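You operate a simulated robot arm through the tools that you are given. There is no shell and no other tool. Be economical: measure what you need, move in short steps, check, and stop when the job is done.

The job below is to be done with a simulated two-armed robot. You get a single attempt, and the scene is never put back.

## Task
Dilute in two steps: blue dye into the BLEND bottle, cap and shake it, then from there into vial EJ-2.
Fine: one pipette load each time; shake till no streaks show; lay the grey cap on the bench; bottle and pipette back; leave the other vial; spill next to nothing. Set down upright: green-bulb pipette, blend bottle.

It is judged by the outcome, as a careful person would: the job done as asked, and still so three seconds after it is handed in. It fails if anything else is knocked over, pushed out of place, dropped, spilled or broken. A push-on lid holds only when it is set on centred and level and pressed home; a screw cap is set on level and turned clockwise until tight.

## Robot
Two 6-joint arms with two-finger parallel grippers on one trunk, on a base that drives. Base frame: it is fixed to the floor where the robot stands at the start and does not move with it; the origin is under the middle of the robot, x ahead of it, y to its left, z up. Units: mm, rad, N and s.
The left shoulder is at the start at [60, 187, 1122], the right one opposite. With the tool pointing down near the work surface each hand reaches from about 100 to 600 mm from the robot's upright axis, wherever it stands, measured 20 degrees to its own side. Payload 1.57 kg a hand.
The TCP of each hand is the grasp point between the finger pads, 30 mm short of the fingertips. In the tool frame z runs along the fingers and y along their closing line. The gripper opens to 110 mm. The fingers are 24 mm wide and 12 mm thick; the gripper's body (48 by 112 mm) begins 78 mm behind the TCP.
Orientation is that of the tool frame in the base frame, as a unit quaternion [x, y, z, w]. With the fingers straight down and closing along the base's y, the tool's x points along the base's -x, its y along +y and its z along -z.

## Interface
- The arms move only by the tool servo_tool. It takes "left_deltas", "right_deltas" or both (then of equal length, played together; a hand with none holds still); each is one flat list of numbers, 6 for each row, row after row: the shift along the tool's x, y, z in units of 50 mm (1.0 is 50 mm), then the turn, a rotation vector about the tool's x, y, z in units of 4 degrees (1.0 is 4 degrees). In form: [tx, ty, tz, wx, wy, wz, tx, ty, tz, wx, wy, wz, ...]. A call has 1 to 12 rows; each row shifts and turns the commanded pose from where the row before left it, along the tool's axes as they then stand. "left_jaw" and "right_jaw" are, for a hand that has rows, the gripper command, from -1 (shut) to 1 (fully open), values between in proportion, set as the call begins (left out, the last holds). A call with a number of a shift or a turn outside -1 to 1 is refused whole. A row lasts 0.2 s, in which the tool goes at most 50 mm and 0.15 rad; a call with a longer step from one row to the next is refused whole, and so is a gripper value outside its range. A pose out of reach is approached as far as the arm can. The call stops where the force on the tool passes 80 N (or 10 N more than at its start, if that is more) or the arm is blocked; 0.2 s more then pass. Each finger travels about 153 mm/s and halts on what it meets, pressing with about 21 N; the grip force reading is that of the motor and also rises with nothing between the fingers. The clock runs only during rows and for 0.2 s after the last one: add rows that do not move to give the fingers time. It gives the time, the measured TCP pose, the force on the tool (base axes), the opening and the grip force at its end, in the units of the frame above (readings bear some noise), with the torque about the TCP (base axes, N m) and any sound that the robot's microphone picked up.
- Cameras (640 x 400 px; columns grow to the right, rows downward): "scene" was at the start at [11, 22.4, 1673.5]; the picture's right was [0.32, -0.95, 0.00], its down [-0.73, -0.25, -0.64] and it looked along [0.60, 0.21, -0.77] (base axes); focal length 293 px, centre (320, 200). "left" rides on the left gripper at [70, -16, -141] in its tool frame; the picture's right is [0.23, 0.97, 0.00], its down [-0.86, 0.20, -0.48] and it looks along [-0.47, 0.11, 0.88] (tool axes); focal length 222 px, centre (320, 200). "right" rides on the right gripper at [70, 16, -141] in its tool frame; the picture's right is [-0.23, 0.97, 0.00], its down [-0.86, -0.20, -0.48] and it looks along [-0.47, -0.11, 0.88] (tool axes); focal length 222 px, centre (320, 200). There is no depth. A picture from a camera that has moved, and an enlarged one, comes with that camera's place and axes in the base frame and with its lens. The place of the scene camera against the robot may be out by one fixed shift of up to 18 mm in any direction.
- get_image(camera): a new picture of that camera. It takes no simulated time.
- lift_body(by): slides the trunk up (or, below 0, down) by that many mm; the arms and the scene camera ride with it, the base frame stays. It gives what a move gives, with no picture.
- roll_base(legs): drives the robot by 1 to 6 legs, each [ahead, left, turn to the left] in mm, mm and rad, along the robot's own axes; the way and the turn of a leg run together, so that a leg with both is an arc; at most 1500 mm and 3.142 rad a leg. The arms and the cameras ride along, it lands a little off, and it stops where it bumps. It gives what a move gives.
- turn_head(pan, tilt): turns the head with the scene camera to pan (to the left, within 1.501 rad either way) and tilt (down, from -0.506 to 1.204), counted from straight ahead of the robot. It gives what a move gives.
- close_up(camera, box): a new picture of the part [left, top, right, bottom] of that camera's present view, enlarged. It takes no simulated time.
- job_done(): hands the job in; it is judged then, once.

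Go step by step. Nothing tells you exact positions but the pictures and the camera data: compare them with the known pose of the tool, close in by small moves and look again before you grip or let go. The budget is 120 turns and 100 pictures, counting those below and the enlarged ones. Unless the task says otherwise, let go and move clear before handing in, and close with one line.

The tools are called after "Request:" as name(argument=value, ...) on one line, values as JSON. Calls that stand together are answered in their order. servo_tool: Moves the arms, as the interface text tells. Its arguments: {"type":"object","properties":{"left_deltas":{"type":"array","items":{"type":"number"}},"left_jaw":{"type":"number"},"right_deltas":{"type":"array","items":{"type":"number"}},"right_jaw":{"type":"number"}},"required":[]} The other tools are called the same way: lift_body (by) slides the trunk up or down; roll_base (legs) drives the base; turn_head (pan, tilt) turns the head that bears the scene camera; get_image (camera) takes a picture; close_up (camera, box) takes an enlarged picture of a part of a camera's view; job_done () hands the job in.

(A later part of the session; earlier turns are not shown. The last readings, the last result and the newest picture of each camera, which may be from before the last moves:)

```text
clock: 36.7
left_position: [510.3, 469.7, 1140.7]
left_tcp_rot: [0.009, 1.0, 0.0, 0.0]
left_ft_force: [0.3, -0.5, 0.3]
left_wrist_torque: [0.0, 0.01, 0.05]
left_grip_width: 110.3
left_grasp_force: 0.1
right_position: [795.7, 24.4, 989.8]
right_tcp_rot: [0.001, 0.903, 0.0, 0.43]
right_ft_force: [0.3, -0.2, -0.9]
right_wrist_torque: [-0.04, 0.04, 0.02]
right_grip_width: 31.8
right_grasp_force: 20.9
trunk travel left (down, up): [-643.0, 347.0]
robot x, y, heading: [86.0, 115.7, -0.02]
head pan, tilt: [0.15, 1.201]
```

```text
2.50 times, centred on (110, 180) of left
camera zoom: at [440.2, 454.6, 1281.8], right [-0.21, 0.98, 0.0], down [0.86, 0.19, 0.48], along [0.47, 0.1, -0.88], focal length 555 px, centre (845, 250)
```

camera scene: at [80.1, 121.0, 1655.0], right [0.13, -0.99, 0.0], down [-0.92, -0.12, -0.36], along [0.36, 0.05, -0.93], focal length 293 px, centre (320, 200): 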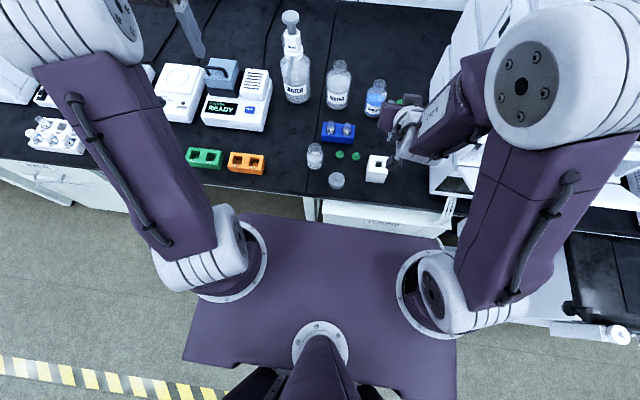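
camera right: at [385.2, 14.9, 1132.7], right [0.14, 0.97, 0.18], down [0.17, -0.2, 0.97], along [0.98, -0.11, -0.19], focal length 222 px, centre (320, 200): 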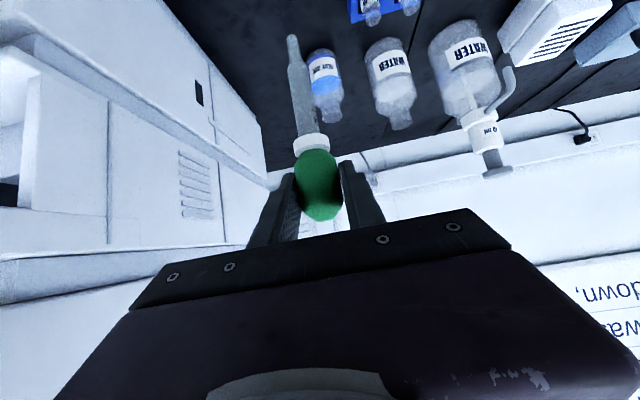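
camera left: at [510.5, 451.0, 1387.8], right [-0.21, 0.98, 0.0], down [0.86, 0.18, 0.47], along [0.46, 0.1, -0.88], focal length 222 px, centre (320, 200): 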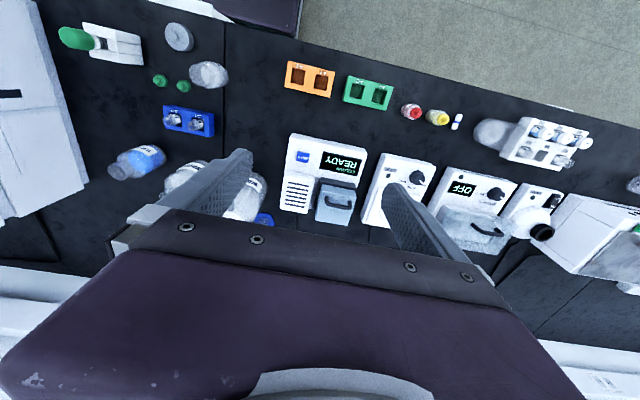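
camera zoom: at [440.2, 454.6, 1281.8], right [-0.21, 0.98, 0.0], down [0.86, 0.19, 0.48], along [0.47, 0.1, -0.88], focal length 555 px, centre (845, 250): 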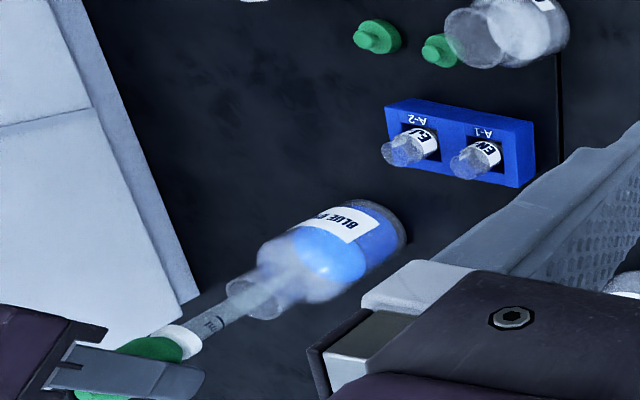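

In the neck cleanly. I lower another 48 mm to put the tip under the surface.

Request:
lift_body(by=-48)

Request:
close_up(camera="left", box=[40, 60, 220, 200])

Request:
close_up(camera="right", box=[220, 0, 420, 240])

```text
clock: 37.6
left_position: [510.0, 470.5, 1091.3]
left_tcp_rot: [0.01, 1.0, 0.0, 0.0]
left_ft_force: [-0.6, -1.4, 0.4]
left_wrist_torque: [-0.02, 0.02, -0.02]
left_grip_width: 109.5
left_grasp_force: 0.1
right_position: [795.8, 24.1, 942.0]
right_tcp_rot: [0.0, 0.903, 0.0, 0.43]
right_ft_force: [0.2, 0.1, -0.7]
right_wrist_torque: [0.01, -0.01, -0.02]
right_grip_width: 31.8
right_grasp_force: 20.9
trunk travel left (down, up): [-595.0, 395.0]
robot x, y, heading: [83.7, 117.5, -0.017]
head pan, tilt: [0.15, 1.201]
```

```text
2.86 times, centred on (130, 130) of left
camera zoom: at [440.1, 454.6, 1233.8], right [-0.21, 0.98, 0.0], down [0.86, 0.19, 0.48], along [0.47, 0.1, -0.88], focal length 635 px, centre (863, 400)
```

zoom: 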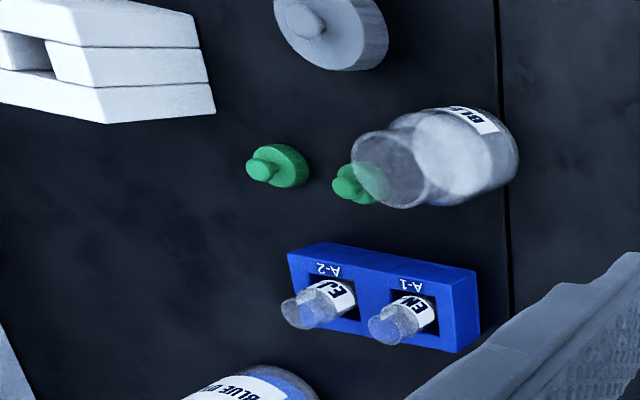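

```text
1.67 times, centred on (320, 120) of right
camera zoom: at [642.2, 40.1, 974.8], right [0.14, 0.97, 0.18], down [0.17, -0.2, 0.97], along [0.98, -0.11, -0.19], focal length 370 px, centre (320, 333)
```

zoom: 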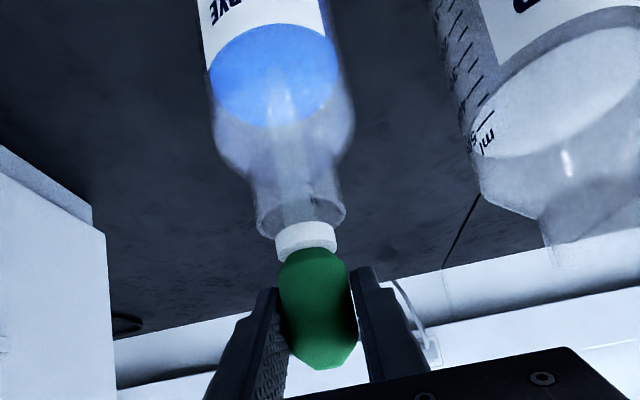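

Tip looks only ~5 mm submerged; I go 6 mm deeper, then relax the bulb to draw.

Request:
lift_body(by=-6)

Request:
servo_tool(right_deltas=[0, 0, 0, 0, 0, 0, 0, 0, 0, 0, 0, 0, 0, 0, 0, 0, 0, 0, 0, 0, 0, 0, 0, 0, 0, 0, 0, 0, 0, 0], right_jaw=-0.42)

Request:
close_up(camera="right", box=[220, 0, 420, 240])

```text
clock: 38.1
left_position: [510.4, 469.3, 1087.0]
left_tcp_rot: [0.008, 1.0, -0.001, 0.0]
left_ft_force: [-0.4, -1.4, -0.6]
left_wrist_torque: [0.0, 0.0, 0.03]
left_grip_width: 109.9
left_grasp_force: 0.1
right_position: [795.2, 23.8, 934.8]
right_tcp_rot: [0.001, 0.903, 0.0, 0.43]
right_ft_force: [0.9, -0.7, -1.3]
right_wrist_torque: [-0.01, 0.01, 0.0]
right_grip_width: 31.8
right_grasp_force: 20.7
trunk travel left (down, up): [-589.0, 401.0]
robot x, y, heading: [85.6, 115.8, -0.017]
head pan, tilt: [0.15, 1.201]
```

```text
clock: 39.3
left_position: [511.1, 470.6, 1086.2]
left_tcp_rot: [0.009, 1.0, 0.001, 0.001]
left_ft_force: [0.7, -0.2, -0.5]
left_wrist_torque: [0.03, -0.01, 0.02]
left_grip_width: 110.0
left_grasp_force: 0.1
right_position: [794.4, 23.8, 934.3]
right_tcp_rot: [0.001, 0.903, 0.0, 0.43]
right_ft_force: [-0.2, 0.0, -0.8]
right_wrist_torque: [0.03, 0.02, -0.03]
right_grip_width: 32.9
right_grasp_force: 0.4
trunk travel left (down, up): [-589.0, 401.0]
robot x, y, heading: [87.6, 114.8, -0.017]
head pan, tilt: [0.15, 1.201]
```

```text
1.67 times, centred on (320, 120) of right
camera zoom: at [642.4, 40.1, 968.6], right [0.14, 0.97, 0.18], down [0.17, -0.2, 0.97], along [0.98, -0.11, -0.19], focal length 370 px, centre (320, 333)
```

zoom: 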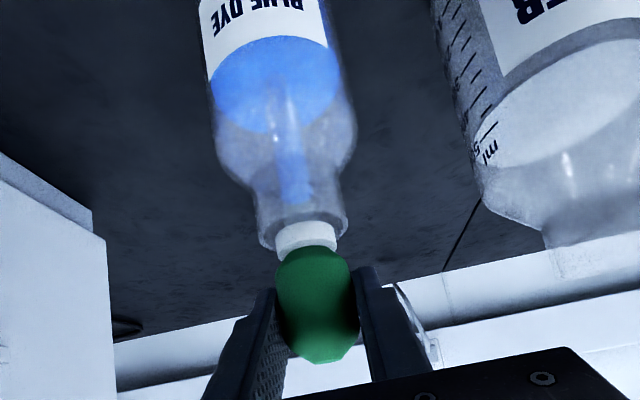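

Dye is drawn into the barrel. I lift slowly 30 mm and check it stays held.

Request:
lift_body(by=25)

Request:
close_up(camera="right", box=[220, 0, 420, 240])

```text
clock: 40.0
left_position: [511.2, 469.3, 1111.2]
left_tcp_rot: [0.009, 1.0, 0.0, -0.001]
left_ft_force: [1.2, -0.5, 0.2]
left_wrist_torque: [-0.01, -0.01, -0.03]
left_grip_width: 109.9
left_grasp_force: 0.0
right_position: [795.3, 24.2, 960.6]
right_tcp_rot: [0.001, 0.903, 0.0, 0.429]
right_ft_force: [0.6, 0.0, -1.0]
right_wrist_torque: [0.0, -0.01, 0.0]
right_grip_width: 33.1
right_grasp_force: 0.1
trunk travel left (down, up): [-614.0, 376.0]
robot x, y, heading: [88.0, 119.8, -0.013]
head pan, tilt: [0.15, 1.201]
```

```text
1.67 times, centred on (320, 120) of right
camera zoom: at [642.6, 40.1, 993.5], right [0.15, 0.97, 0.18], down [0.17, -0.2, 0.97], along [0.98, -0.11, -0.19], focal length 370 px, centre (320, 333)
```

zoom: 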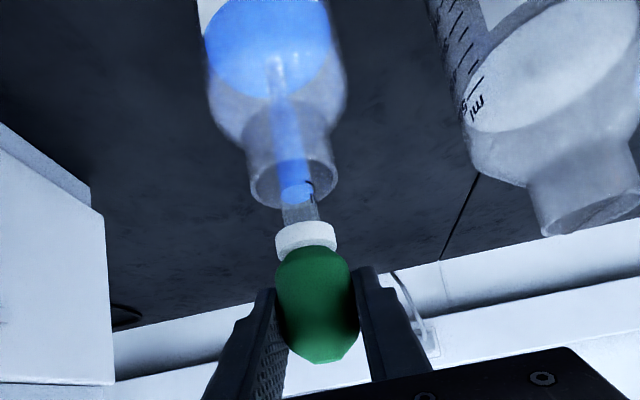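

Held and loaded. I raise clear and carry toward BLEND, stopping short to look.

Request:
lift_body(by=125)

Request:
servo_tool(right_deltas=[0.372, 0.362, -0.458, 0, 0, 0, 0.372, 0.362, -0.458, 0, 0, 0, 0.372, 0.362, -0.458, 0, 0, 0, 0.372, 0.362, -0.458, 0, 0, 0, 0.372, 0.362, -0.458, 0, 0, 0, 0.372, 0.362, -0.458, 0, 0, 0, 0.372, 0.362, -0.458, 0, 0, 0, 0.372, 0.362, -0.458, 0, 0, 0, 0.372, 0.362, -0.458, 0, 0, 0, 0.372, 0.362, -0.458, 0, 0, 0, 0, 0, 0, 0, 0, 0])

Request:
get_image(camera="right")

Request:
close_up(camera="left", box=[40, 0, 320, 200])

```text
clock: 41.6
left_position: [510.7, 470.8, 1236.9]
left_tcp_rot: [0.009, 1.0, -0.001, 0.001]
left_ft_force: [-0.9, 0.3, -0.1]
left_wrist_torque: [0.0, 0.02, 0.02]
left_grip_width: 110.2
left_grasp_force: 0.0
right_position: [795.9, 24.6, 1083.4]
right_tcp_rot: [0.001, 0.903, -0.001, 0.43]
right_ft_force: [-0.1, -0.2, -0.3]
right_wrist_torque: [-0.02, 0.01, -0.01]
right_grip_width: 32.8
right_grasp_force: 0.4
trunk travel left (down, up): [-739.0, 251.0]
robot x, y, heading: [84.9, 116.0, -0.021]
head pan, tilt: [0.15, 1.201]
```

```text
clock: 44.0
left_position: [510.9, 470.2, 1235.7]
left_tcp_rot: [0.009, 1.0, 0.0, -0.001]
left_ft_force: [-0.3, -0.1, 0.0]
left_wrist_torque: [0.01, 0.02, 0.02]
left_grip_width: 109.9
left_grasp_force: 0.0
right_position: [500.6, 206.2, 1084.5]
right_tcp_rot: [0.0, 0.903, 0.0, 0.429]
right_ft_force: [0.5, 0.5, -0.6]
right_wrist_torque: [0.01, -0.01, -0.01]
right_grip_width: 32.9
right_grasp_force: 0.2
trunk travel left (down, up): [-739.0, 251.0]
robot x, y, heading: [89.8, 114.4, -0.017]
head pan, tilt: [0.15, 1.201]
```

```text
64 pictures are left
camera right: at [347.6, 221.8, 1118.5], right [0.15, 0.97, 0.18], down [0.17, -0.2, 0.97], along [0.98, -0.11, -0.19], focal length 222 px, centre (320, 200)
```

right: 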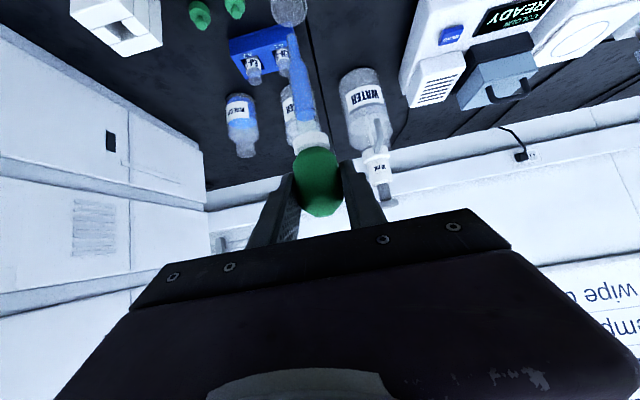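

```text
2.00 times, centred on (180, 100) of left
camera zoom: at [440.8, 454.3, 1377.7], right [-0.21, 0.98, 0.0], down [0.86, 0.19, 0.48], along [0.47, 0.1, -0.88], focal length 444 px, centre (600, 400)
```

zoom: 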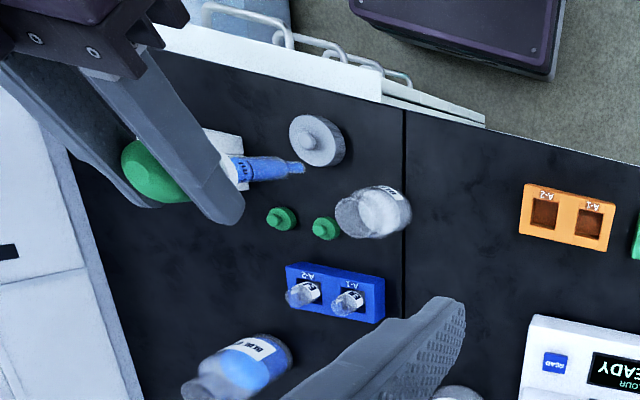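

BLEND mouth triangulates to (553,201,856). I move the tip over it and lower a bit.

Request:
servo_tool(right_deltas=[-0.33, -0.05, 0.408, 0, 0, 0, -0.33, -0.05, 0.408, 0, 0, 0, 0, 0, 0, 0, 0, 0])

Request:
lift_body(by=-75)

Request:
close_up(camera="right", box=[220, 0, 420, 160])

Request:
close_up(camera="left", box=[40, 0, 320, 200])

```text
clock: 44.8
left_position: [509.8, 470.4, 1236.3]
left_tcp_rot: [0.008, 1.0, 0.001, 0.0]
left_ft_force: [0.2, 0.5, -0.4]
left_wrist_torque: [-0.02, -0.03, -0.04]
left_grip_width: 110.0
left_grasp_force: 0.0
right_position: [553.5, 199.9, 1083.3]
right_tcp_rot: [0.001, 0.903, -0.001, 0.429]
right_ft_force: [-0.1, -0.4, -0.4]
right_wrist_torque: [0.0, 0.01, 0.03]
right_grip_width: 33.0
right_grasp_force: 0.7
trunk travel left (down, up): [-739.0, 251.0]
robot x, y, heading: [88.3, 118.8, -0.015]
head pan, tilt: [0.15, 1.201]
```

```text
clock: 45.9
left_position: [511.6, 469.6, 1161.3]
left_tcp_rot: [0.008, 1.0, -0.001, 0.0]
left_ft_force: [0.4, 0.6, -0.6]
left_wrist_torque: [0.01, 0.04, 0.01]
left_grip_width: 109.7
left_grasp_force: 0.0
right_position: [551.5, 200.8, 1010.1]
right_tcp_rot: [0.001, 0.903, -0.001, 0.43]
right_ft_force: [-0.4, -0.4, -0.2]
right_wrist_torque: [0.0, 0.02, -0.02]
right_grip_width: 32.8
right_grasp_force: 7.3
trunk travel left (down, up): [-664.0, 326.0]
robot x, y, heading: [85.2, 116.2, -0.022]
head pan, tilt: [0.15, 1.201]
```

```text
2.50 times, centred on (320, 80) of right
camera zoom: at [399.9, 216.3, 1043.3], right [0.14, 0.97, 0.18], down [0.17, -0.2, 0.97], along [0.98, -0.11, -0.19], focal length 555 px, centre (320, 500)
```

zoom: 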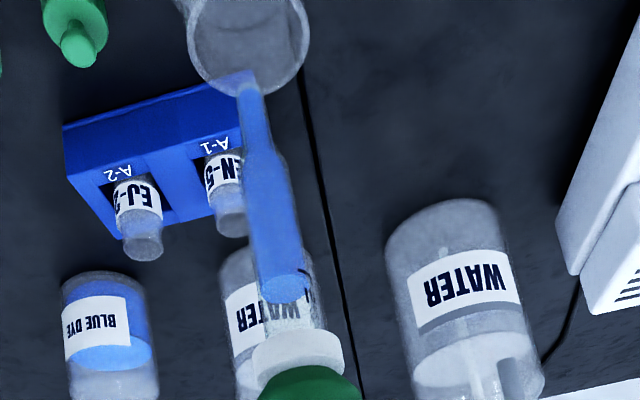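

```text
2.00 times, centred on (180, 100) of left
camera zoom: at [440.1, 454.7, 1302.9], right [-0.21, 0.98, 0.0], down [0.86, 0.19, 0.48], along [0.47, 0.1, -0.88], focal length 444 px, centre (600, 400)
```

zoom: 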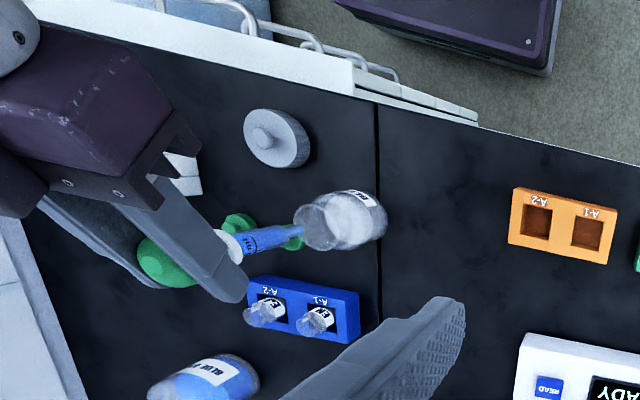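

The tip is centred within 3 mm. I lower 50 mm into the neck and squeeze.

Request:
lift_body(by=-50)

Request:
servo_tool(right_deltas=[0, 0.03, 0, 0, 0, 0, 0, 0, 0, 0, 0, 0, 0, 0, 0, 0, 0, 0, 0, 0, 0, 0, 0, 0, 0, 0, 0, 0, 0, 0, 0, 0, 0, 0, 0, 0], right_jaw=-0.7)

Request:
close_up(camera="right", box=[220, 0, 420, 160])

```text
clock: 46.8
left_position: [510.0, 470.1, 1111.4]
left_tcp_rot: [0.009, 1.0, 0.0, 0.0]
left_ft_force: [0.7, 0.3, 0.5]
left_wrist_torque: [0.0, -0.04, -0.01]
left_grip_width: 109.9
left_grasp_force: 0.1
right_position: [552.4, 200.5, 958.8]
right_tcp_rot: [0.0, 0.903, 0.0, 0.429]
right_ft_force: [0.2, 0.7, -1.1]
right_wrist_torque: [0.01, -0.02, -0.02]
right_grip_width: 32.5
right_grasp_force: 0.7
trunk travel left (down, up): [-614.0, 376.0]
robot x, y, heading: [85.4, 117.8, -0.012]
head pan, tilt: [0.15, 1.201]
```

```text
clock: 48.2
left_position: [510.8, 469.8, 1110.6]
left_tcp_rot: [0.009, 1.0, 0.0, 0.0]
left_ft_force: [0.1, 0.2, -1.1]
left_wrist_torque: [0.0, 0.01, 0.0]
left_grip_width: 109.9
left_grasp_force: 0.1
right_position: [552.4, 202.4, 959.6]
right_tcp_rot: [0.0, 0.903, 0.001, 0.43]
right_ft_force: [0.0, -0.1, -0.5]
right_wrist_torque: [-0.02, 0.01, 0.0]
right_grip_width: 31.9
right_grasp_force: 20.8
trunk travel left (down, up): [-614.0, 376.0]
robot x, y, heading: [86.5, 116.4, -0.018]
head pan, tilt: [0.15, 1.201]
```

```text
2.50 times, centred on (320, 80) of right
camera zoom: at [400.1, 218.0, 993.1], right [0.14, 0.97, 0.18], down [0.17, -0.2, 0.97], along [0.98, -0.11, -0.19], focal length 555 px, centre (320, 500)
```

zoom: 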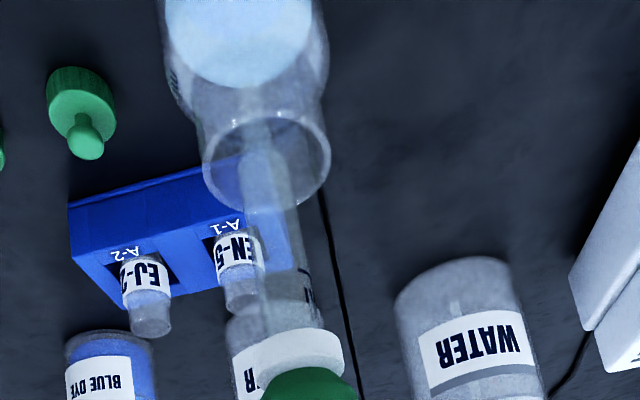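

All dispensed; the water is pale blue. I relax the bulb in the air above the liquid, lift out, and carry the pipette to its stand.

Request:
servo_tool(right_deltas=[0, 0, 0, 0, 0, 0, 0, 0, 0, 0, 0, 0, 0, 0, 0, 0, 0, 0], right_jaw=-0.42)

Request:
lift_body(by=130)

Request:
servo_tool(right_deltas=[0.03, -0.58, -0.031, 0, 0, 0, 0.03, -0.58, -0.031, 0, 0, 0, 0.03, -0.58, -0.031, 0, 0, 0, 0.03, -0.58, -0.031, 0, 0, 0, 0.03, -0.58, -0.031, 0, 0, 0, 0.03, -0.58, -0.031, 0, 0, 0, 0, -0.58, -0.031, 0, 0, 0, 0, 0, 0, 0, 0, 0])

Request:
lift_body(by=-90)

Request:
close_up(camera="right", box=[220, 0, 420, 160])

```text
clock: 49.0
left_position: [512.0, 470.2, 1110.2]
left_tcp_rot: [0.008, 1.0, 0.0, 0.0]
left_ft_force: [0.3, 0.3, -0.8]
left_wrist_torque: [0.0, -0.05, 0.02]
left_grip_width: 110.0
left_grasp_force: 0.1
right_position: [552.6, 201.7, 958.6]
right_tcp_rot: [0.0, 0.903, 0.0, 0.43]
right_ft_force: [0.3, 0.0, -0.6]
right_wrist_torque: [0.0, 0.0, -0.02]
right_grip_width: 32.8
right_grasp_force: 0.3
trunk travel left (down, up): [-614.0, 376.0]
robot x, y, heading: [87.4, 115.1, -0.016]
head pan, tilt: [0.15, 1.201]
```

```text
clock: 50.6
left_position: [510.5, 470.1, 1240.4]
left_tcp_rot: [0.009, 1.0, 0.0, 0.0]
left_ft_force: [0.5, -0.1, 0.2]
left_wrist_torque: [0.0, -0.04, 0.01]
left_grip_width: 110.2
left_grasp_force: 0.0
right_position: [553.5, 201.5, 1088.5]
right_tcp_rot: [0.0, 0.903, 0.0, 0.43]
right_ft_force: [-0.1, -0.1, -0.1]
right_wrist_torque: [0.0, 0.03, -0.01]
right_grip_width: 33.2
right_grasp_force: 0.4
trunk travel left (down, up): [-744.0, 246.0]
robot x, y, heading: [87.7, 117.4, -0.014]
head pan, tilt: [0.15, 1.201]
```

```text
clock: 52.4
left_position: [509.6, 470.0, 1240.9]
left_tcp_rot: [0.009, 1.0, 0.0, 0.001]
left_ft_force: [-0.2, 0.1, 0.1]
left_wrist_torque: [0.0, 0.02, 0.0]
left_grip_width: 110.3
left_grasp_force: 0.1
right_position: [538.0, -0.5, 1088.7]
right_tcp_rot: [0.001, 0.903, 0.0, 0.43]
right_ft_force: [0.3, 0.9, -0.1]
right_wrist_torque: [-0.01, -0.01, 0.02]
right_grip_width: 32.8
right_grasp_force: 0.6
trunk travel left (down, up): [-744.0, 246.0]
robot x, y, heading: [85.6, 116.1, -0.014]
head pan, tilt: [0.15, 1.201]
```

```text
clock: 53.6
left_position: [510.5, 470.3, 1151.3]
left_tcp_rot: [0.009, 1.0, 0.0, 0.0]
left_ft_force: [0.3, -0.2, -0.3]
left_wrist_torque: [0.0, -0.01, 0.04]
left_grip_width: 110.1
left_grasp_force: 0.1
right_position: [538.1, -0.3, 999.3]
right_tcp_rot: [0.001, 0.903, -0.001, 0.429]
right_ft_force: [-0.9, 0.0, -0.2]
right_wrist_torque: [0.0, 0.0, -0.04]
right_grip_width: 32.8
right_grasp_force: 0.9
trunk travel left (down, up): [-654.0, 336.0]
robot x, y, heading: [83.5, 113.3, -0.018]
head pan, tilt: [0.15, 1.201]
```

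```text
2.50 times, centred on (320, 80) of right
camera zoom: at [385.0, 15.9, 1033.1], right [0.14, 0.97, 0.18], down [0.17, -0.2, 0.97], along [0.98, -0.11, -0.19], focal length 555 px, centre (320, 500)
```

zoom: 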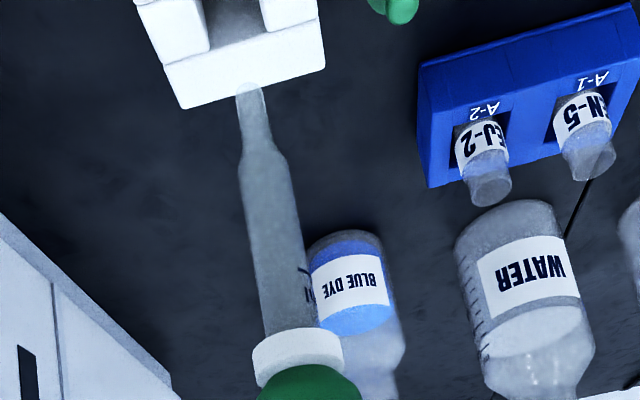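

The tip lines up with the slot; I lower it in.

Request:
lift_body(by=-55)

Request:
close_up(camera="right", box=[220, 0, 420, 160])

```text
clock: 54.6
left_position: [511.0, 470.5, 1096.0]
left_tcp_rot: [0.008, 1.0, 0.001, 0.0]
left_ft_force: [-0.3, -0.5, -0.5]
left_wrist_torque: [-0.01, 0.0, -0.04]
left_grip_width: 110.0
left_grasp_force: 0.1
right_position: [537.8, -0.5, 944.8]
right_tcp_rot: [0.001, 0.903, -0.001, 0.43]
right_ft_force: [-0.3, -0.2, -0.4]
right_wrist_torque: [0.01, -0.02, 0.01]
right_grip_width: 32.9
right_grasp_force: 0.4
trunk travel left (down, up): [-599.0, 391.0]
robot x, y, heading: [89.2, 109.3, -0.013]
head pan, tilt: [0.15, 1.201]
```

```text
2.50 times, centred on (320, 80) of right
camera zoom: at [385.0, 15.9, 978.1], right [0.14, 0.97, 0.18], down [0.17, -0.2, 0.97], along [0.98, -0.11, -0.19], focal length 555 px, centre (320, 500)
```

zoom: 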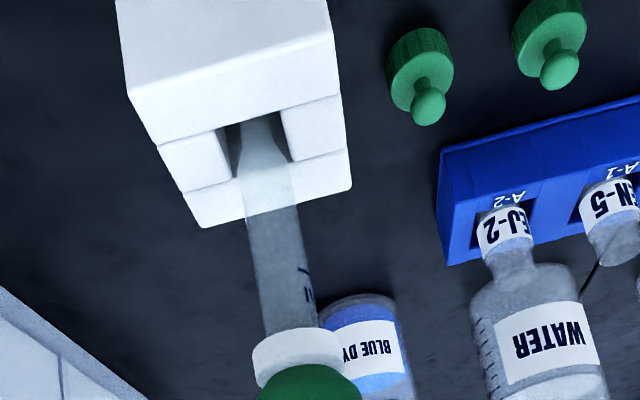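

Request:
lift_body(by=-54)

Request:
servo_tool(right_deltas=[0, 0, 0, 0, 0, 0, 0, 0, 0, 0, 0, 0], right_jaw=-0.2)

Request:
get_image(camera="right")

```text
clock: 55.6
left_position: [509.5, 470.8, 1041.7]
left_tcp_rot: [0.008, 1.0, -0.001, 0.001]
left_ft_force: [-0.1, 1.0, 1.2]
left_wrist_torque: [-0.03, 0.01, -0.04]
left_grip_width: 109.9
left_grasp_force: 0.1
right_position: [538.1, -0.8, 890.8]
right_tcp_rot: [0.002, 0.903, -0.001, 0.429]
right_ft_force: [0.2, -0.3, -1.2]
right_wrist_torque: [0.0, 0.01, 0.0]
right_grip_width: 32.9
right_grasp_force: 0.7
trunk travel left (down, up): [-545.0, 445.0]
robot x, y, heading: [85.5, 116.4, -0.017]
head pan, tilt: [0.15, 1.201]
```

```text
clock: 56.2
left_position: [511.2, 470.1, 1042.6]
left_tcp_rot: [0.009, 1.0, 0.0, 0.0]
left_ft_force: [-0.4, 0.0, -0.2]
left_wrist_torque: [-0.01, -0.01, 0.03]
left_grip_width: 109.9
left_grasp_force: 0.1
right_position: [537.6, 0.0, 890.2]
right_tcp_rot: [0.001, 0.903, 0.0, 0.43]
right_ft_force: [0.3, -0.1, 0.1]
right_wrist_torque: [-0.01, -0.03, -0.02]
right_grip_width: 44.0
right_grasp_force: 0.0
trunk travel left (down, up): [-545.0, 445.0]
robot x, y, heading: [85.9, 118.0, -0.02]
head pan, tilt: [0.15, 1.201]
```

```text
57 pictures are left
camera right: at [385.0, 15.9, 924.1], right [0.15, 0.97, 0.18], down [0.17, -0.2, 0.97], along [0.98, -0.11, -0.19], focal length 222 px, centre (320, 200)
```

right: 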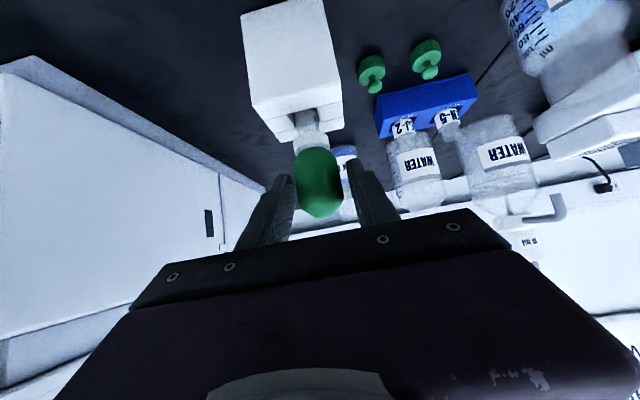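

Pipette is back in its stand. I raise clear and inspect the grey cap and BLEND neck.

Request:
lift_body(by=100)

Request:
close_up(camera="left", box=[120, 20, 260, 120])

Request:
close_up(camera="scene", box=[290, 130, 390, 200])

```text
clock: 57.5
left_position: [509.8, 469.1, 1141.9]
left_tcp_rot: [0.008, 1.0, 0.0, -0.001]
left_ft_force: [0.0, 0.1, 0.8]
left_wrist_torque: [0.04, 0.03, 0.0]
left_grip_width: 110.0
left_grasp_force: 0.0
right_position: [538.0, -0.4, 990.1]
right_tcp_rot: [0.001, 0.903, 0.0, 0.429]
right_ft_force: [0.9, 0.2, -0.2]
right_wrist_torque: [-0.01, -0.01, 0.01]
right_grip_width: 43.8
right_grasp_force: 0.0
trunk travel left (down, up): [-645.0, 345.0]
robot x, y, heading: [88.1, 115.0, -0.017]
head pan, tilt: [0.15, 1.201]
```

```text
4.00 times, centred on (190, 70) of left
camera zoom: at [440.4, 454.7, 1283.7], right [-0.21, 0.98, 0.0], down [0.86, 0.19, 0.48], along [0.47, 0.1, -0.88], focal length 888 px, centre (840, 720)
```

zoom: 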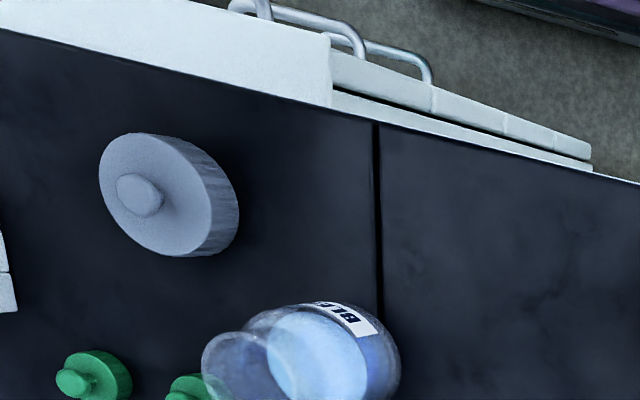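

```text
5.71 times, centred on (340, 165) of scene
camera zoom: at [80.1, 121.0, 1547.0], right [0.13, -0.99, 0.0], down [-0.92, -0.12, -0.36], along [0.36, 0.05, -0.93], focal length 1675 px, centre (206, 400)
```

zoom: 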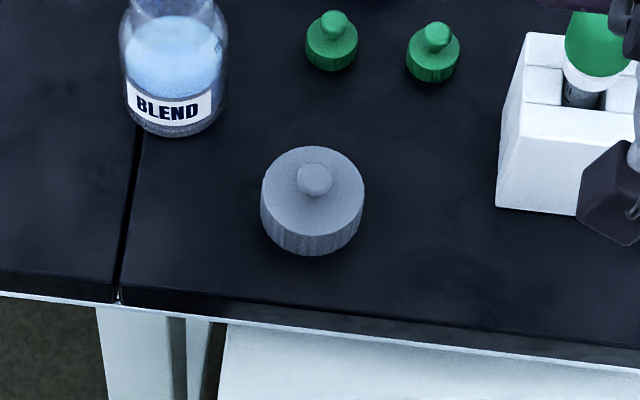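

The cap is knurled with a knob, so I'll press and turn it clockwise while the right hand holds the bottle. First I retreat the right hand and bring the left above the cap.

Request:
servo_tool(right_deltas=[-0.078, -0.175, -0.063, 0, 0, 0, -0.078, -0.175, -0.063, 0, 0, 0, -0.078, -0.175, -0.063, 0, 0, 0, -0.078, -0.175, -0.063, 0, 0, 0, -0.078, -0.175, -0.063, 0, 0, 0, -0.078, -0.175, -0.063, 0, 0, 0, -0.078, -0.175, -0.063, 0, 0, 0, -0.078, -0.175, -0.063, 0, 0, 0, 0, 0, 0, 0, 0, 0], left_deltas=[0.03, -0.87, 0.425, 0, 0, 0, 0.03, -0.87, 0.425, 0, 0, 0, 0.03, -0.87, 0.425, 0, 0, 0, 0.03, -0.87, 0.425, 0, 0, 0, 0.03, -0.87, 0.425, 0, 0, 0, 0.03, -0.87, 0.425, 0, 0, 0, 0.03, -0.87, 0.425, 0, 0, 0, 0.03, -0.87, 0.425, 0, 0, 0, 0, 0, 0, 0, 0, 0], left_jaw=0.36)

Request:
get_image(camera="left")

```text
clock: 59.5
left_position: [493.4, 122.1, 971.8]
left_tcp_rot: [0.008, 1.0, 0.0, 0.0]
left_ft_force: [-0.1, -0.2, 0.3]
left_wrist_torque: [0.01, 0.01, 0.02]
left_grip_width: 74.8
left_grasp_force: 0.0
right_position: [541.3, -44.2, 1028.7]
right_tcp_rot: [0.002, 0.903, -0.003, 0.43]
right_ft_force: [0.3, -0.2, 0.5]
right_wrist_torque: [0.0, 0.0, -0.02]
right_grip_width: 44.1
right_grasp_force: 0.1
right hand out of reach, approached as far as the arm can: row 2, 5, 6, 7, 8
trunk travel left (down, up): [-645.0, 345.0]
robot x, y, heading: [86.0, 115.0, -0.019]
head pan, tilt: [0.15, 1.201]
```

```text
54 pictures are left
camera left: at [423.4, 107.6, 1113.7], right [-0.21, 0.98, 0.0], down [0.86, 0.19, 0.48], along [0.47, 0.1, -0.88], focal length 222 px, centre (320, 200)
```

left: 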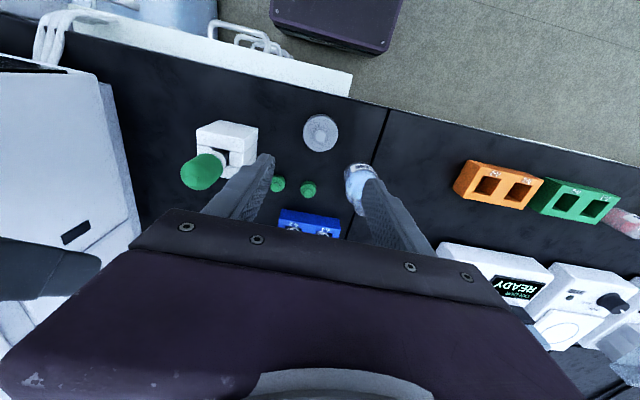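

Cap is at about (493,123), directly under the left hand. I lower 150 mm and re-check.

Request:
servo_tool(left_deltas=[0, 0.02, 0.75, 0, 0, 0, 0, 0, 0.75, 0, 0, 0, 0, 0, 0.75, 0, 0, 0, 0, 0, 0.75, 0, 0, 0, 0, 0, 0, 0, 0, 0])

Request:
get_image(camera="left")

```text
clock: 60.7
left_position: [493.7, 122.5, 822.4]
left_tcp_rot: [0.009, 1.0, -0.001, 0.0]
left_ft_force: [-0.2, 0.3, -0.5]
left_wrist_torque: [0.0, 0.01, 0.01]
left_grip_width: 74.7
left_grasp_force: 0.0
right_position: [540.9, -43.4, 1029.0]
right_tcp_rot: [0.001, 0.903, -0.003, 0.43]
right_ft_force: [-0.7, -0.9, 0.5]
right_wrist_torque: [-0.04, -0.02, -0.01]
right_grip_width: 43.8
right_grasp_force: 0.2
trunk travel left (down, up): [-645.0, 345.0]
robot x, y, heading: [85.1, 110.5, -0.018]
head pan, tilt: [0.15, 1.201]
```

```text
53 pictures are left
camera left: at [422.4, 107.5, 963.8], right [-0.21, 0.98, 0.0], down [0.86, 0.19, 0.48], along [0.47, 0.1, -0.88], focal length 222 px, centre (320, 200)
```

left: 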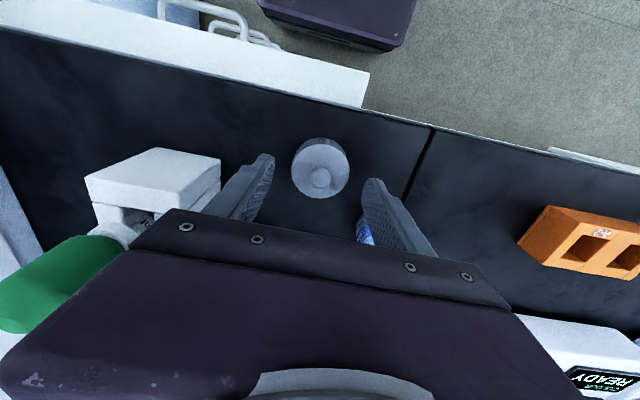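

Centred. I lower to the cap's skirt and grip it.

Request:
servo_tool(left_deltas=[0, 0.02, 0.35, 0, 0, 0, 0, 0, 0.34, 0, 0, 0, 0, 0, 0, 0, 0, 0])

Request:
servo_tool(left_deltas=[0, 0, 0, 0, 0, 0, 0, 0, 0, 0, 0, 0, 0, 0, 0, 0, 0, 0], left_jaw=-0.2)

Request:
get_image(camera="left")

```text
clock: 61.5
left_position: [493.0, 124.6, 787.8]
left_tcp_rot: [0.008, 1.0, 0.001, 0.0]
left_ft_force: [-0.4, 1.2, -0.2]
left_wrist_torque: [-0.01, -0.04, -0.02]
left_grip_width: 74.6
left_grasp_force: 0.1
right_position: [542.2, -44.5, 1028.3]
right_tcp_rot: [0.002, 0.903, -0.004, 0.429]
right_ft_force: [0.0, -0.1, -0.4]
right_wrist_torque: [-0.03, -0.04, 0.0]
right_grip_width: 43.9
right_grasp_force: 0.1
trunk travel left (down, up): [-645.0, 345.0]
robot x, y, heading: [85.6, 115.3, -0.021]
head pan, tilt: [0.15, 1.201]
```

```text
clock: 62.3
left_position: [491.5, 125.2, 787.7]
left_tcp_rot: [0.009, 1.0, 0.0, 0.0]
left_ft_force: [-0.2, 0.4, 0.4]
left_wrist_torque: [-0.01, -0.01, 0.01]
left_grip_width: 50.7
left_grasp_force: 21.0
right_position: [542.7, -44.3, 1027.6]
right_tcp_rot: [0.003, 0.903, -0.004, 0.43]
right_ft_force: [0.1, -0.5, 0.3]
right_wrist_torque: [-0.02, -0.02, -0.01]
right_grip_width: 44.2
right_grasp_force: 0.2
trunk travel left (down, up): [-645.0, 345.0]
robot x, y, heading: [87.2, 112.2, -0.016]
head pan, tilt: [0.15, 1.201]
```

```text
52 pictures are left
camera left: at [422.5, 108.7, 929.8], right [-0.21, 0.98, 0.0], down [0.86, 0.19, 0.48], along [0.47, 0.1, -0.88], focal length 222 px, centre (320, 200)
```

left: 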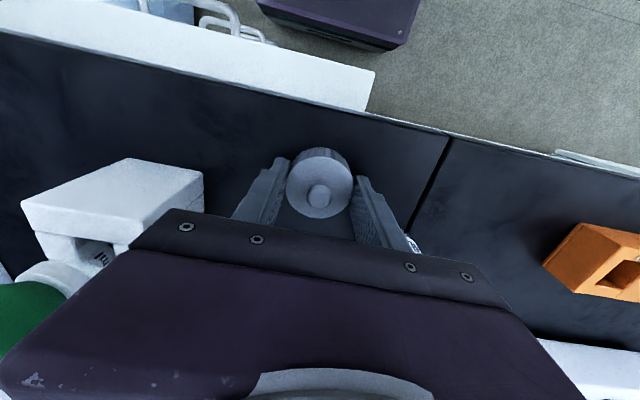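

Cap gripped (51 mm). I lift it high and move the left hand aside, leaving room for the right hand to hold the bottle.

Request:
servo_tool(left_deltas=[0, 0, -0.4, 0, 0, 0, 0, 0, -0.85, 0, 0, 0, 0, 0, -0.85, 0, 0, 0, 0, 0, -0.85, 0, 0, 0, 0, 0, -0.85, 0, 0, 0, 0, 0, -0.85, 0, 0, 0, 0, 0, -0.85, 0, 0, 0, 0, 0, -0.85, 0, 0, 0, -0.1, 0.9, 0, 0, 0, 0, -0.1, 0.9, 0, 0, 0, 0, -0.1, 0.9, 0, 0, 0, 0, -0.1, 0.9, 0, 0, 0, 0])

Request:
servo_tool(right_deltas=[0, 0.8, 0, 0, 0, 0, 0, 0.8, 0, 0, 0, 0, 0, 0.8, 0, 0, 0, 0, 0, 0.8, 0, 0, 0, 0, 0, 0.8, 0, 0, 0, 0, 0, 0.95, 0, 0, 0, 0, 0, 0, 0, 0, 0, 0], left_deltas=[0, 0.4, 0, 0, 0, 0, 0, 0.4, 0, 0, 0, 0, 0, 0, 0, 0, 0, 0, 0, 0, 0, 0, 0, 0, 0, 0, 0, 0, 0, 0, 0, 0, 0, 0, 0, 0, 0, 0, 0, 0, 0, 0], right_jaw=0.55)

Request:
get_image(camera="right")

Request:
get_image(camera="left")

```text
clock: 64.9
left_position: [516.6, 306.2, 1104.9]
left_tcp_rot: [0.009, 1.0, -0.002, 0.0]
left_ft_force: [0.4, 0.0, -0.1]
left_wrist_torque: [-0.06, -0.01, 0.01]
left_grip_width: 44.0
left_grasp_force: 0.0
right_position: [541.8, -43.2, 1028.0]
right_tcp_rot: [0.002, 0.903, -0.005, 0.429]
right_ft_force: [-0.4, 0.0, -0.1]
right_wrist_torque: [-0.03, -0.02, -0.04]
right_grip_width: 44.2
right_grasp_force: 0.1
trunk travel left (down, up): [-645.0, 345.0]
robot x, y, heading: [87.1, 117.1, -0.016]
head pan, tilt: [0.15, 1.201]
```

```text
clock: 66.5
left_position: [517.7, 343.2, 1105.8]
left_tcp_rot: [0.008, 1.0, 0.0, 0.0]
left_ft_force: [0.3, -0.1, -0.5]
left_wrist_torque: [-0.02, -0.01, 0.01]
left_grip_width: 44.1
left_grasp_force: 0.1
right_position: [541.6, 201.2, 1027.9]
right_tcp_rot: [0.001, 0.903, -0.001, 0.429]
right_ft_force: [1.1, 0.2, 0.0]
right_wrist_torque: [-0.01, -0.02, -0.01]
right_grip_width: 85.5
right_grasp_force: 0.1
trunk travel left (down, up): [-645.0, 345.0]
robot x, y, heading: [87.0, 114.3, -0.02]
head pan, tilt: [0.15, 1.201]
```

```text
51 pictures are left
camera right: at [388.4, 218.4, 1061.6], right [0.14, 0.97, 0.18], down [0.17, -0.2, 0.97], along [0.98, -0.11, -0.19], focal length 222 px, centre (320, 200)
```

right: 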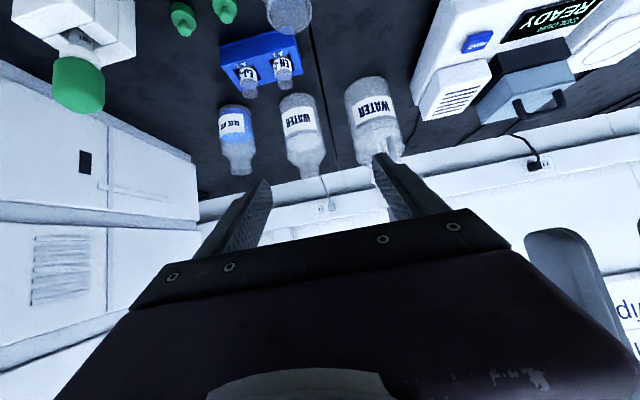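

```text
50 pictures are left
camera left: at [446.7, 327.7, 1247.2], right [-0.21, 0.98, 0.0], down [0.86, 0.18, 0.48], along [0.47, 0.1, -0.88], focal length 222 px, centre (320, 200)
```

left: 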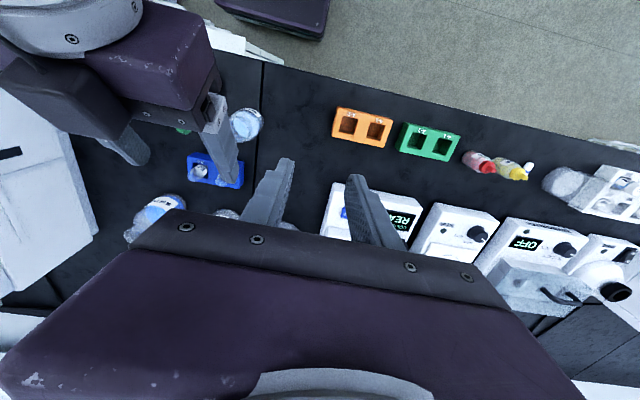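

The cap is not in the left hand any more. I look for where it is.

Request:
turn_head(pan=0.15, tilt=1.1)

Request:
get_image(camera="scene")

```text
clock: 67.2
left_position: [516.1, 344.4, 1106.2]
left_tcp_rot: [0.01, 1.0, 0.001, 0.001]
left_ft_force: [0.4, 0.7, -0.3]
left_wrist_torque: [0.0, 0.0, 0.02]
left_grip_width: 44.0
left_grasp_force: 0.0
right_position: [541.9, 204.1, 1027.5]
right_tcp_rot: [0.001, 0.903, 0.0, 0.429]
right_ft_force: [-1.0, 0.1, 0.3]
right_wrist_torque: [-0.03, -0.01, 0.03]
right_grip_width: 85.1
right_grasp_force: 0.0
trunk travel left (down, up): [-645.0, 345.0]
robot x, y, heading: [88.3, 118.7, -0.015]
head pan, tilt: [0.15, 1.1]
```

```text
49 pictures are left
camera scene: at [87.0, 121.8, 1553.0], right [0.13, -0.99, 0.0], down [-0.88, -0.12, -0.45], along [0.45, 0.06, -0.89], focal length 293 px, centre (320, 200)
```

scene: 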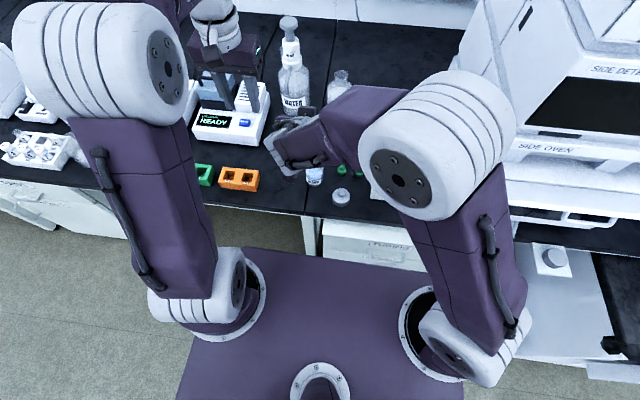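

The cap slipped at lift-off and is still on the bench near its place. I move the right hand away again and go back above the cap with the left.

Request:
servo_tool(right_deltas=[0, -0.8, 0, 0, 0, 0, 0, -0.8, 0, 0, 0, 0, 0, -0.8, 0, 0, 0, 0, 0, -0.8, 0, 0, 0, 0, 0, -0.8, 0, 0, 0, 0, 0, -0.8, 0, 0, 0, 0, 0, 0, 0, 0, 0, 0])

Request:
servo_tool(left_deltas=[0.1, -0.88, 0.2, 0, 0, 0, 0.1, -0.88, 0.2, 0, 0, 0, 0.1, -0.88, 0.2, 0, 0, 0, 0.1, -0.88, 0.4, 0, 0, 0, 0.04, -0.88, 0.4, 0, 0, 0, 0, 0, 0.9, 0, 0, 0, 0, 0, 0.9, 0, 0, 0, 0, 0, 0.9, 0, 0, 0, 0, 0, 0.9, 0, 0, 0, 0, 0, 0.6, 0, 0, 0, 0, 0, 0, 0, 0, 0], left_jaw=0.36)

Request:
get_image(camera="left")

```text
clock: 68.8
left_position: [517.3, 344.3, 1105.2]
left_tcp_rot: [0.008, 1.0, 0.0, 0.0]
left_ft_force: [-0.6, -0.5, 0.1]
left_wrist_torque: [0.03, -0.02, 0.01]
left_grip_width: 44.3
left_grasp_force: 0.2
right_position: [542.0, -36.5, 1028.6]
right_tcp_rot: [0.001, 0.903, 0.0, 0.43]
right_ft_force: [0.2, 1.3, 0.0]
right_wrist_torque: [-0.02, -0.03, 0.0]
right_grip_width: 85.3
right_grasp_force: 0.0
trunk travel left (down, up): [-645.0, 345.0]
robot x, y, heading: [83.7, 117.0, -0.018]
head pan, tilt: [0.15, 1.1]
```

```text
clock: 71.2
left_position: [490.5, 126.1, 825.4]
left_tcp_rot: [0.008, 1.0, 0.0, 0.0]
left_ft_force: [-0.2, 0.3, -0.8]
left_wrist_torque: [-0.03, 0.01, 0.0]
left_grip_width: 75.1
left_grasp_force: 0.1
right_position: [540.4, -36.3, 1029.4]
right_tcp_rot: [0.001, 0.903, -0.001, 0.429]
right_ft_force: [-0.7, 0.2, 0.4]
right_wrist_torque: [0.01, 0.0, -0.02]
right_grip_width: 85.2
right_grasp_force: 0.1
trunk travel left (down, up): [-645.0, 345.0]
robot x, y, heading: [86.9, 114.9, -0.017]
head pan, tilt: [0.15, 1.1]
```

```text
48 pictures are left
camera left: at [419.4, 110.3, 967.6], right [-0.21, 0.98, 0.0], down [0.86, 0.19, 0.48], along [0.47, 0.1, -0.88], focal length 222 px, centre (320, 200)
```

left: 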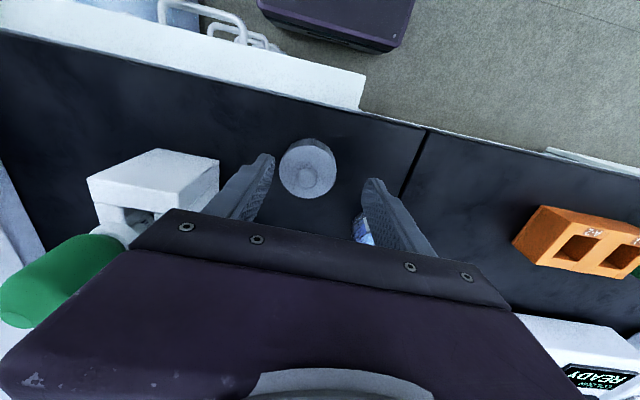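

The cap is ~10 mm to the right and ~5 mm ahead of the hand; I correct and lower to near the bench.

Request:
servo_tool(left_deltas=[-0.1, -0.2, 0, 0, 0, 0, 0, 0, 0.4, 0, 0, 0, 0, 0, 0.28, 0, 0, 0, 0, 0, 0.1, 0, 0, 0, 0, 0, 0.08, 0, 0, 0, 0, 0, 0, 0, 0, 0])

Request:
close_up(camera="left", box=[220, 100, 420, 260])

```text
clock: 72.6
left_position: [494.5, 112.7, 784.7]
left_tcp_rot: [0.009, 1.0, -0.001, 0.003]
left_ft_force: [2.0, 2.0, 36.7]
left_wrist_torque: [1.6, 0.33, 0.02]
left_grip_width: 76.6
left_grasp_force: 1.3
right_position: [539.1, -38.2, 1031.3]
right_tcp_rot: [0.0, 0.902, -0.001, 0.431]
right_ft_force: [-0.1, 0.1, 0.8]
right_wrist_torque: [-0.01, -0.05, -0.05]
right_grip_width: 85.5
right_grasp_force: 0.1
trunk travel left (down, up): [-645.0, 345.0]
robot x, y, heading: [85.1, 115.5, -0.023]
head pan, tilt: [0.15, 1.1]
```

```text
2.50 times, centred on (320, 180) of left
camera zoom: at [423.4, 98.6, 926.2], right [-0.21, 0.98, 0.0], down [0.86, 0.19, 0.48], along [0.47, 0.1, -0.88], focal length 555 px, centre (320, 250)
```

zoom: 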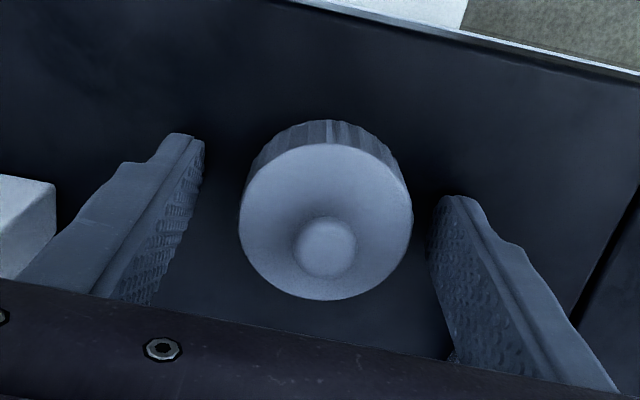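

A finger touched the bench at tip z≈755, so the bench is there. I rise 2 mm, centre slightly, and grip with full force.

Request:
servo_tool(left_deltas=[-0.04, 0.04, -0.05, 0, 0, 0, 0, 0, 0, 0, 0, 0])

Request:
servo_tool(left_deltas=[0, 0, 0, 0, 0, 0, 0, 0, 0, 0, 0, 0, 0, 0, 0, 0, 0, 0, 0, 0, 0, 0, 0, 0], left_jaw=-1)

Request:
servo_tool(left_deltas=[0, 0, -0.06, 0, 0, 0, 0, 0, -0.1, 0, 0, 0, 0, 0, -0.1, 0, 0, 0, 0, 0, -0.1, 0, 0, 0, 0, 0, -0.1, 0, 0, 0, 0, 0, -0.1, 0, 0, 0])

Request:
close_up(camera="left", box=[220, 100, 420, 260])

```text
clock: 73.2
left_position: [494.0, 116.1, 785.8]
left_tcp_rot: [0.009, 1.0, 0.001, 0.0]
left_ft_force: [-6.1, -4.0, 14.4]
left_wrist_torque: [-0.74, 0.12, -0.22]
left_grip_width: 78.4
left_grasp_force: 1.6
right_position: [539.5, -37.3, 1028.9]
right_tcp_rot: [0.001, 0.902, 0.0, 0.431]
right_ft_force: [0.2, 0.8, 0.2]
right_wrist_torque: [0.0, 0.03, 0.02]
right_grip_width: 85.4
right_grasp_force: 0.1
trunk travel left (down, up): [-645.0, 345.0]
robot x, y, heading: [90.8, 117.4, -0.019]
head pan, tilt: [0.15, 1.1]
```

```text
clock: 74.2
left_position: [496.7, 116.0, 784.8]
left_tcp_rot: [0.008, 1.0, 0.0, 0.0]
left_ft_force: [-2.9, -3.5, 5.8]
left_wrist_torque: [-0.24, 0.02, -0.09]
left_grip_width: 50.5
left_grasp_force: 21.2
right_position: [541.8, -37.3, 1029.8]
right_tcp_rot: [0.0, 0.902, 0.0, 0.431]
right_ft_force: [-0.5, -1.1, 0.1]
right_wrist_torque: [0.03, 0.01, -0.01]
right_grip_width: 85.5
right_grasp_force: 0.0
trunk travel left (down, up): [-645.0, 345.0]
robot x, y, heading: [86.7, 115.3, -0.016]
head pan, tilt: [0.15, 1.1]
```

```text
clock: 75.6
left_position: [497.7, 117.9, 813.3]
left_tcp_rot: [0.009, 1.0, 0.001, 0.0]
left_ft_force: [0.4, -0.2, -0.2]
left_wrist_torque: [-0.01, 0.01, 0.06]
left_grip_width: 50.3
left_grasp_force: 20.9
right_position: [540.9, -36.1, 1029.0]
right_tcp_rot: [0.001, 0.903, -0.001, 0.429]
right_ft_force: [0.9, -0.1, -0.4]
right_wrist_torque: [-0.01, 0.0, -0.03]
right_grip_width: 85.4
right_grasp_force: 0.0
trunk travel left (down, up): [-645.0, 345.0]
robot x, y, heading: [85.3, 120.4, -0.02]
head pan, tilt: [0.15, 1.1]
```

```text
2.50 times, centred on (320, 180) of left
camera zoom: at [427.2, 101.0, 954.7], right [-0.21, 0.98, 0.0], down [0.86, 0.19, 0.48], along [0.47, 0.1, -0.88], focal length 555 px, centre (320, 250)
```

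zoom: 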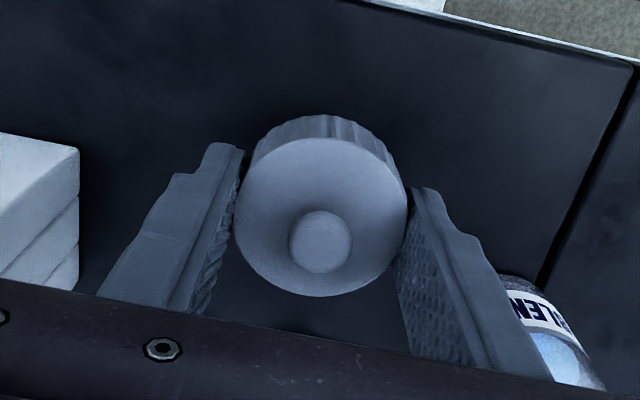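

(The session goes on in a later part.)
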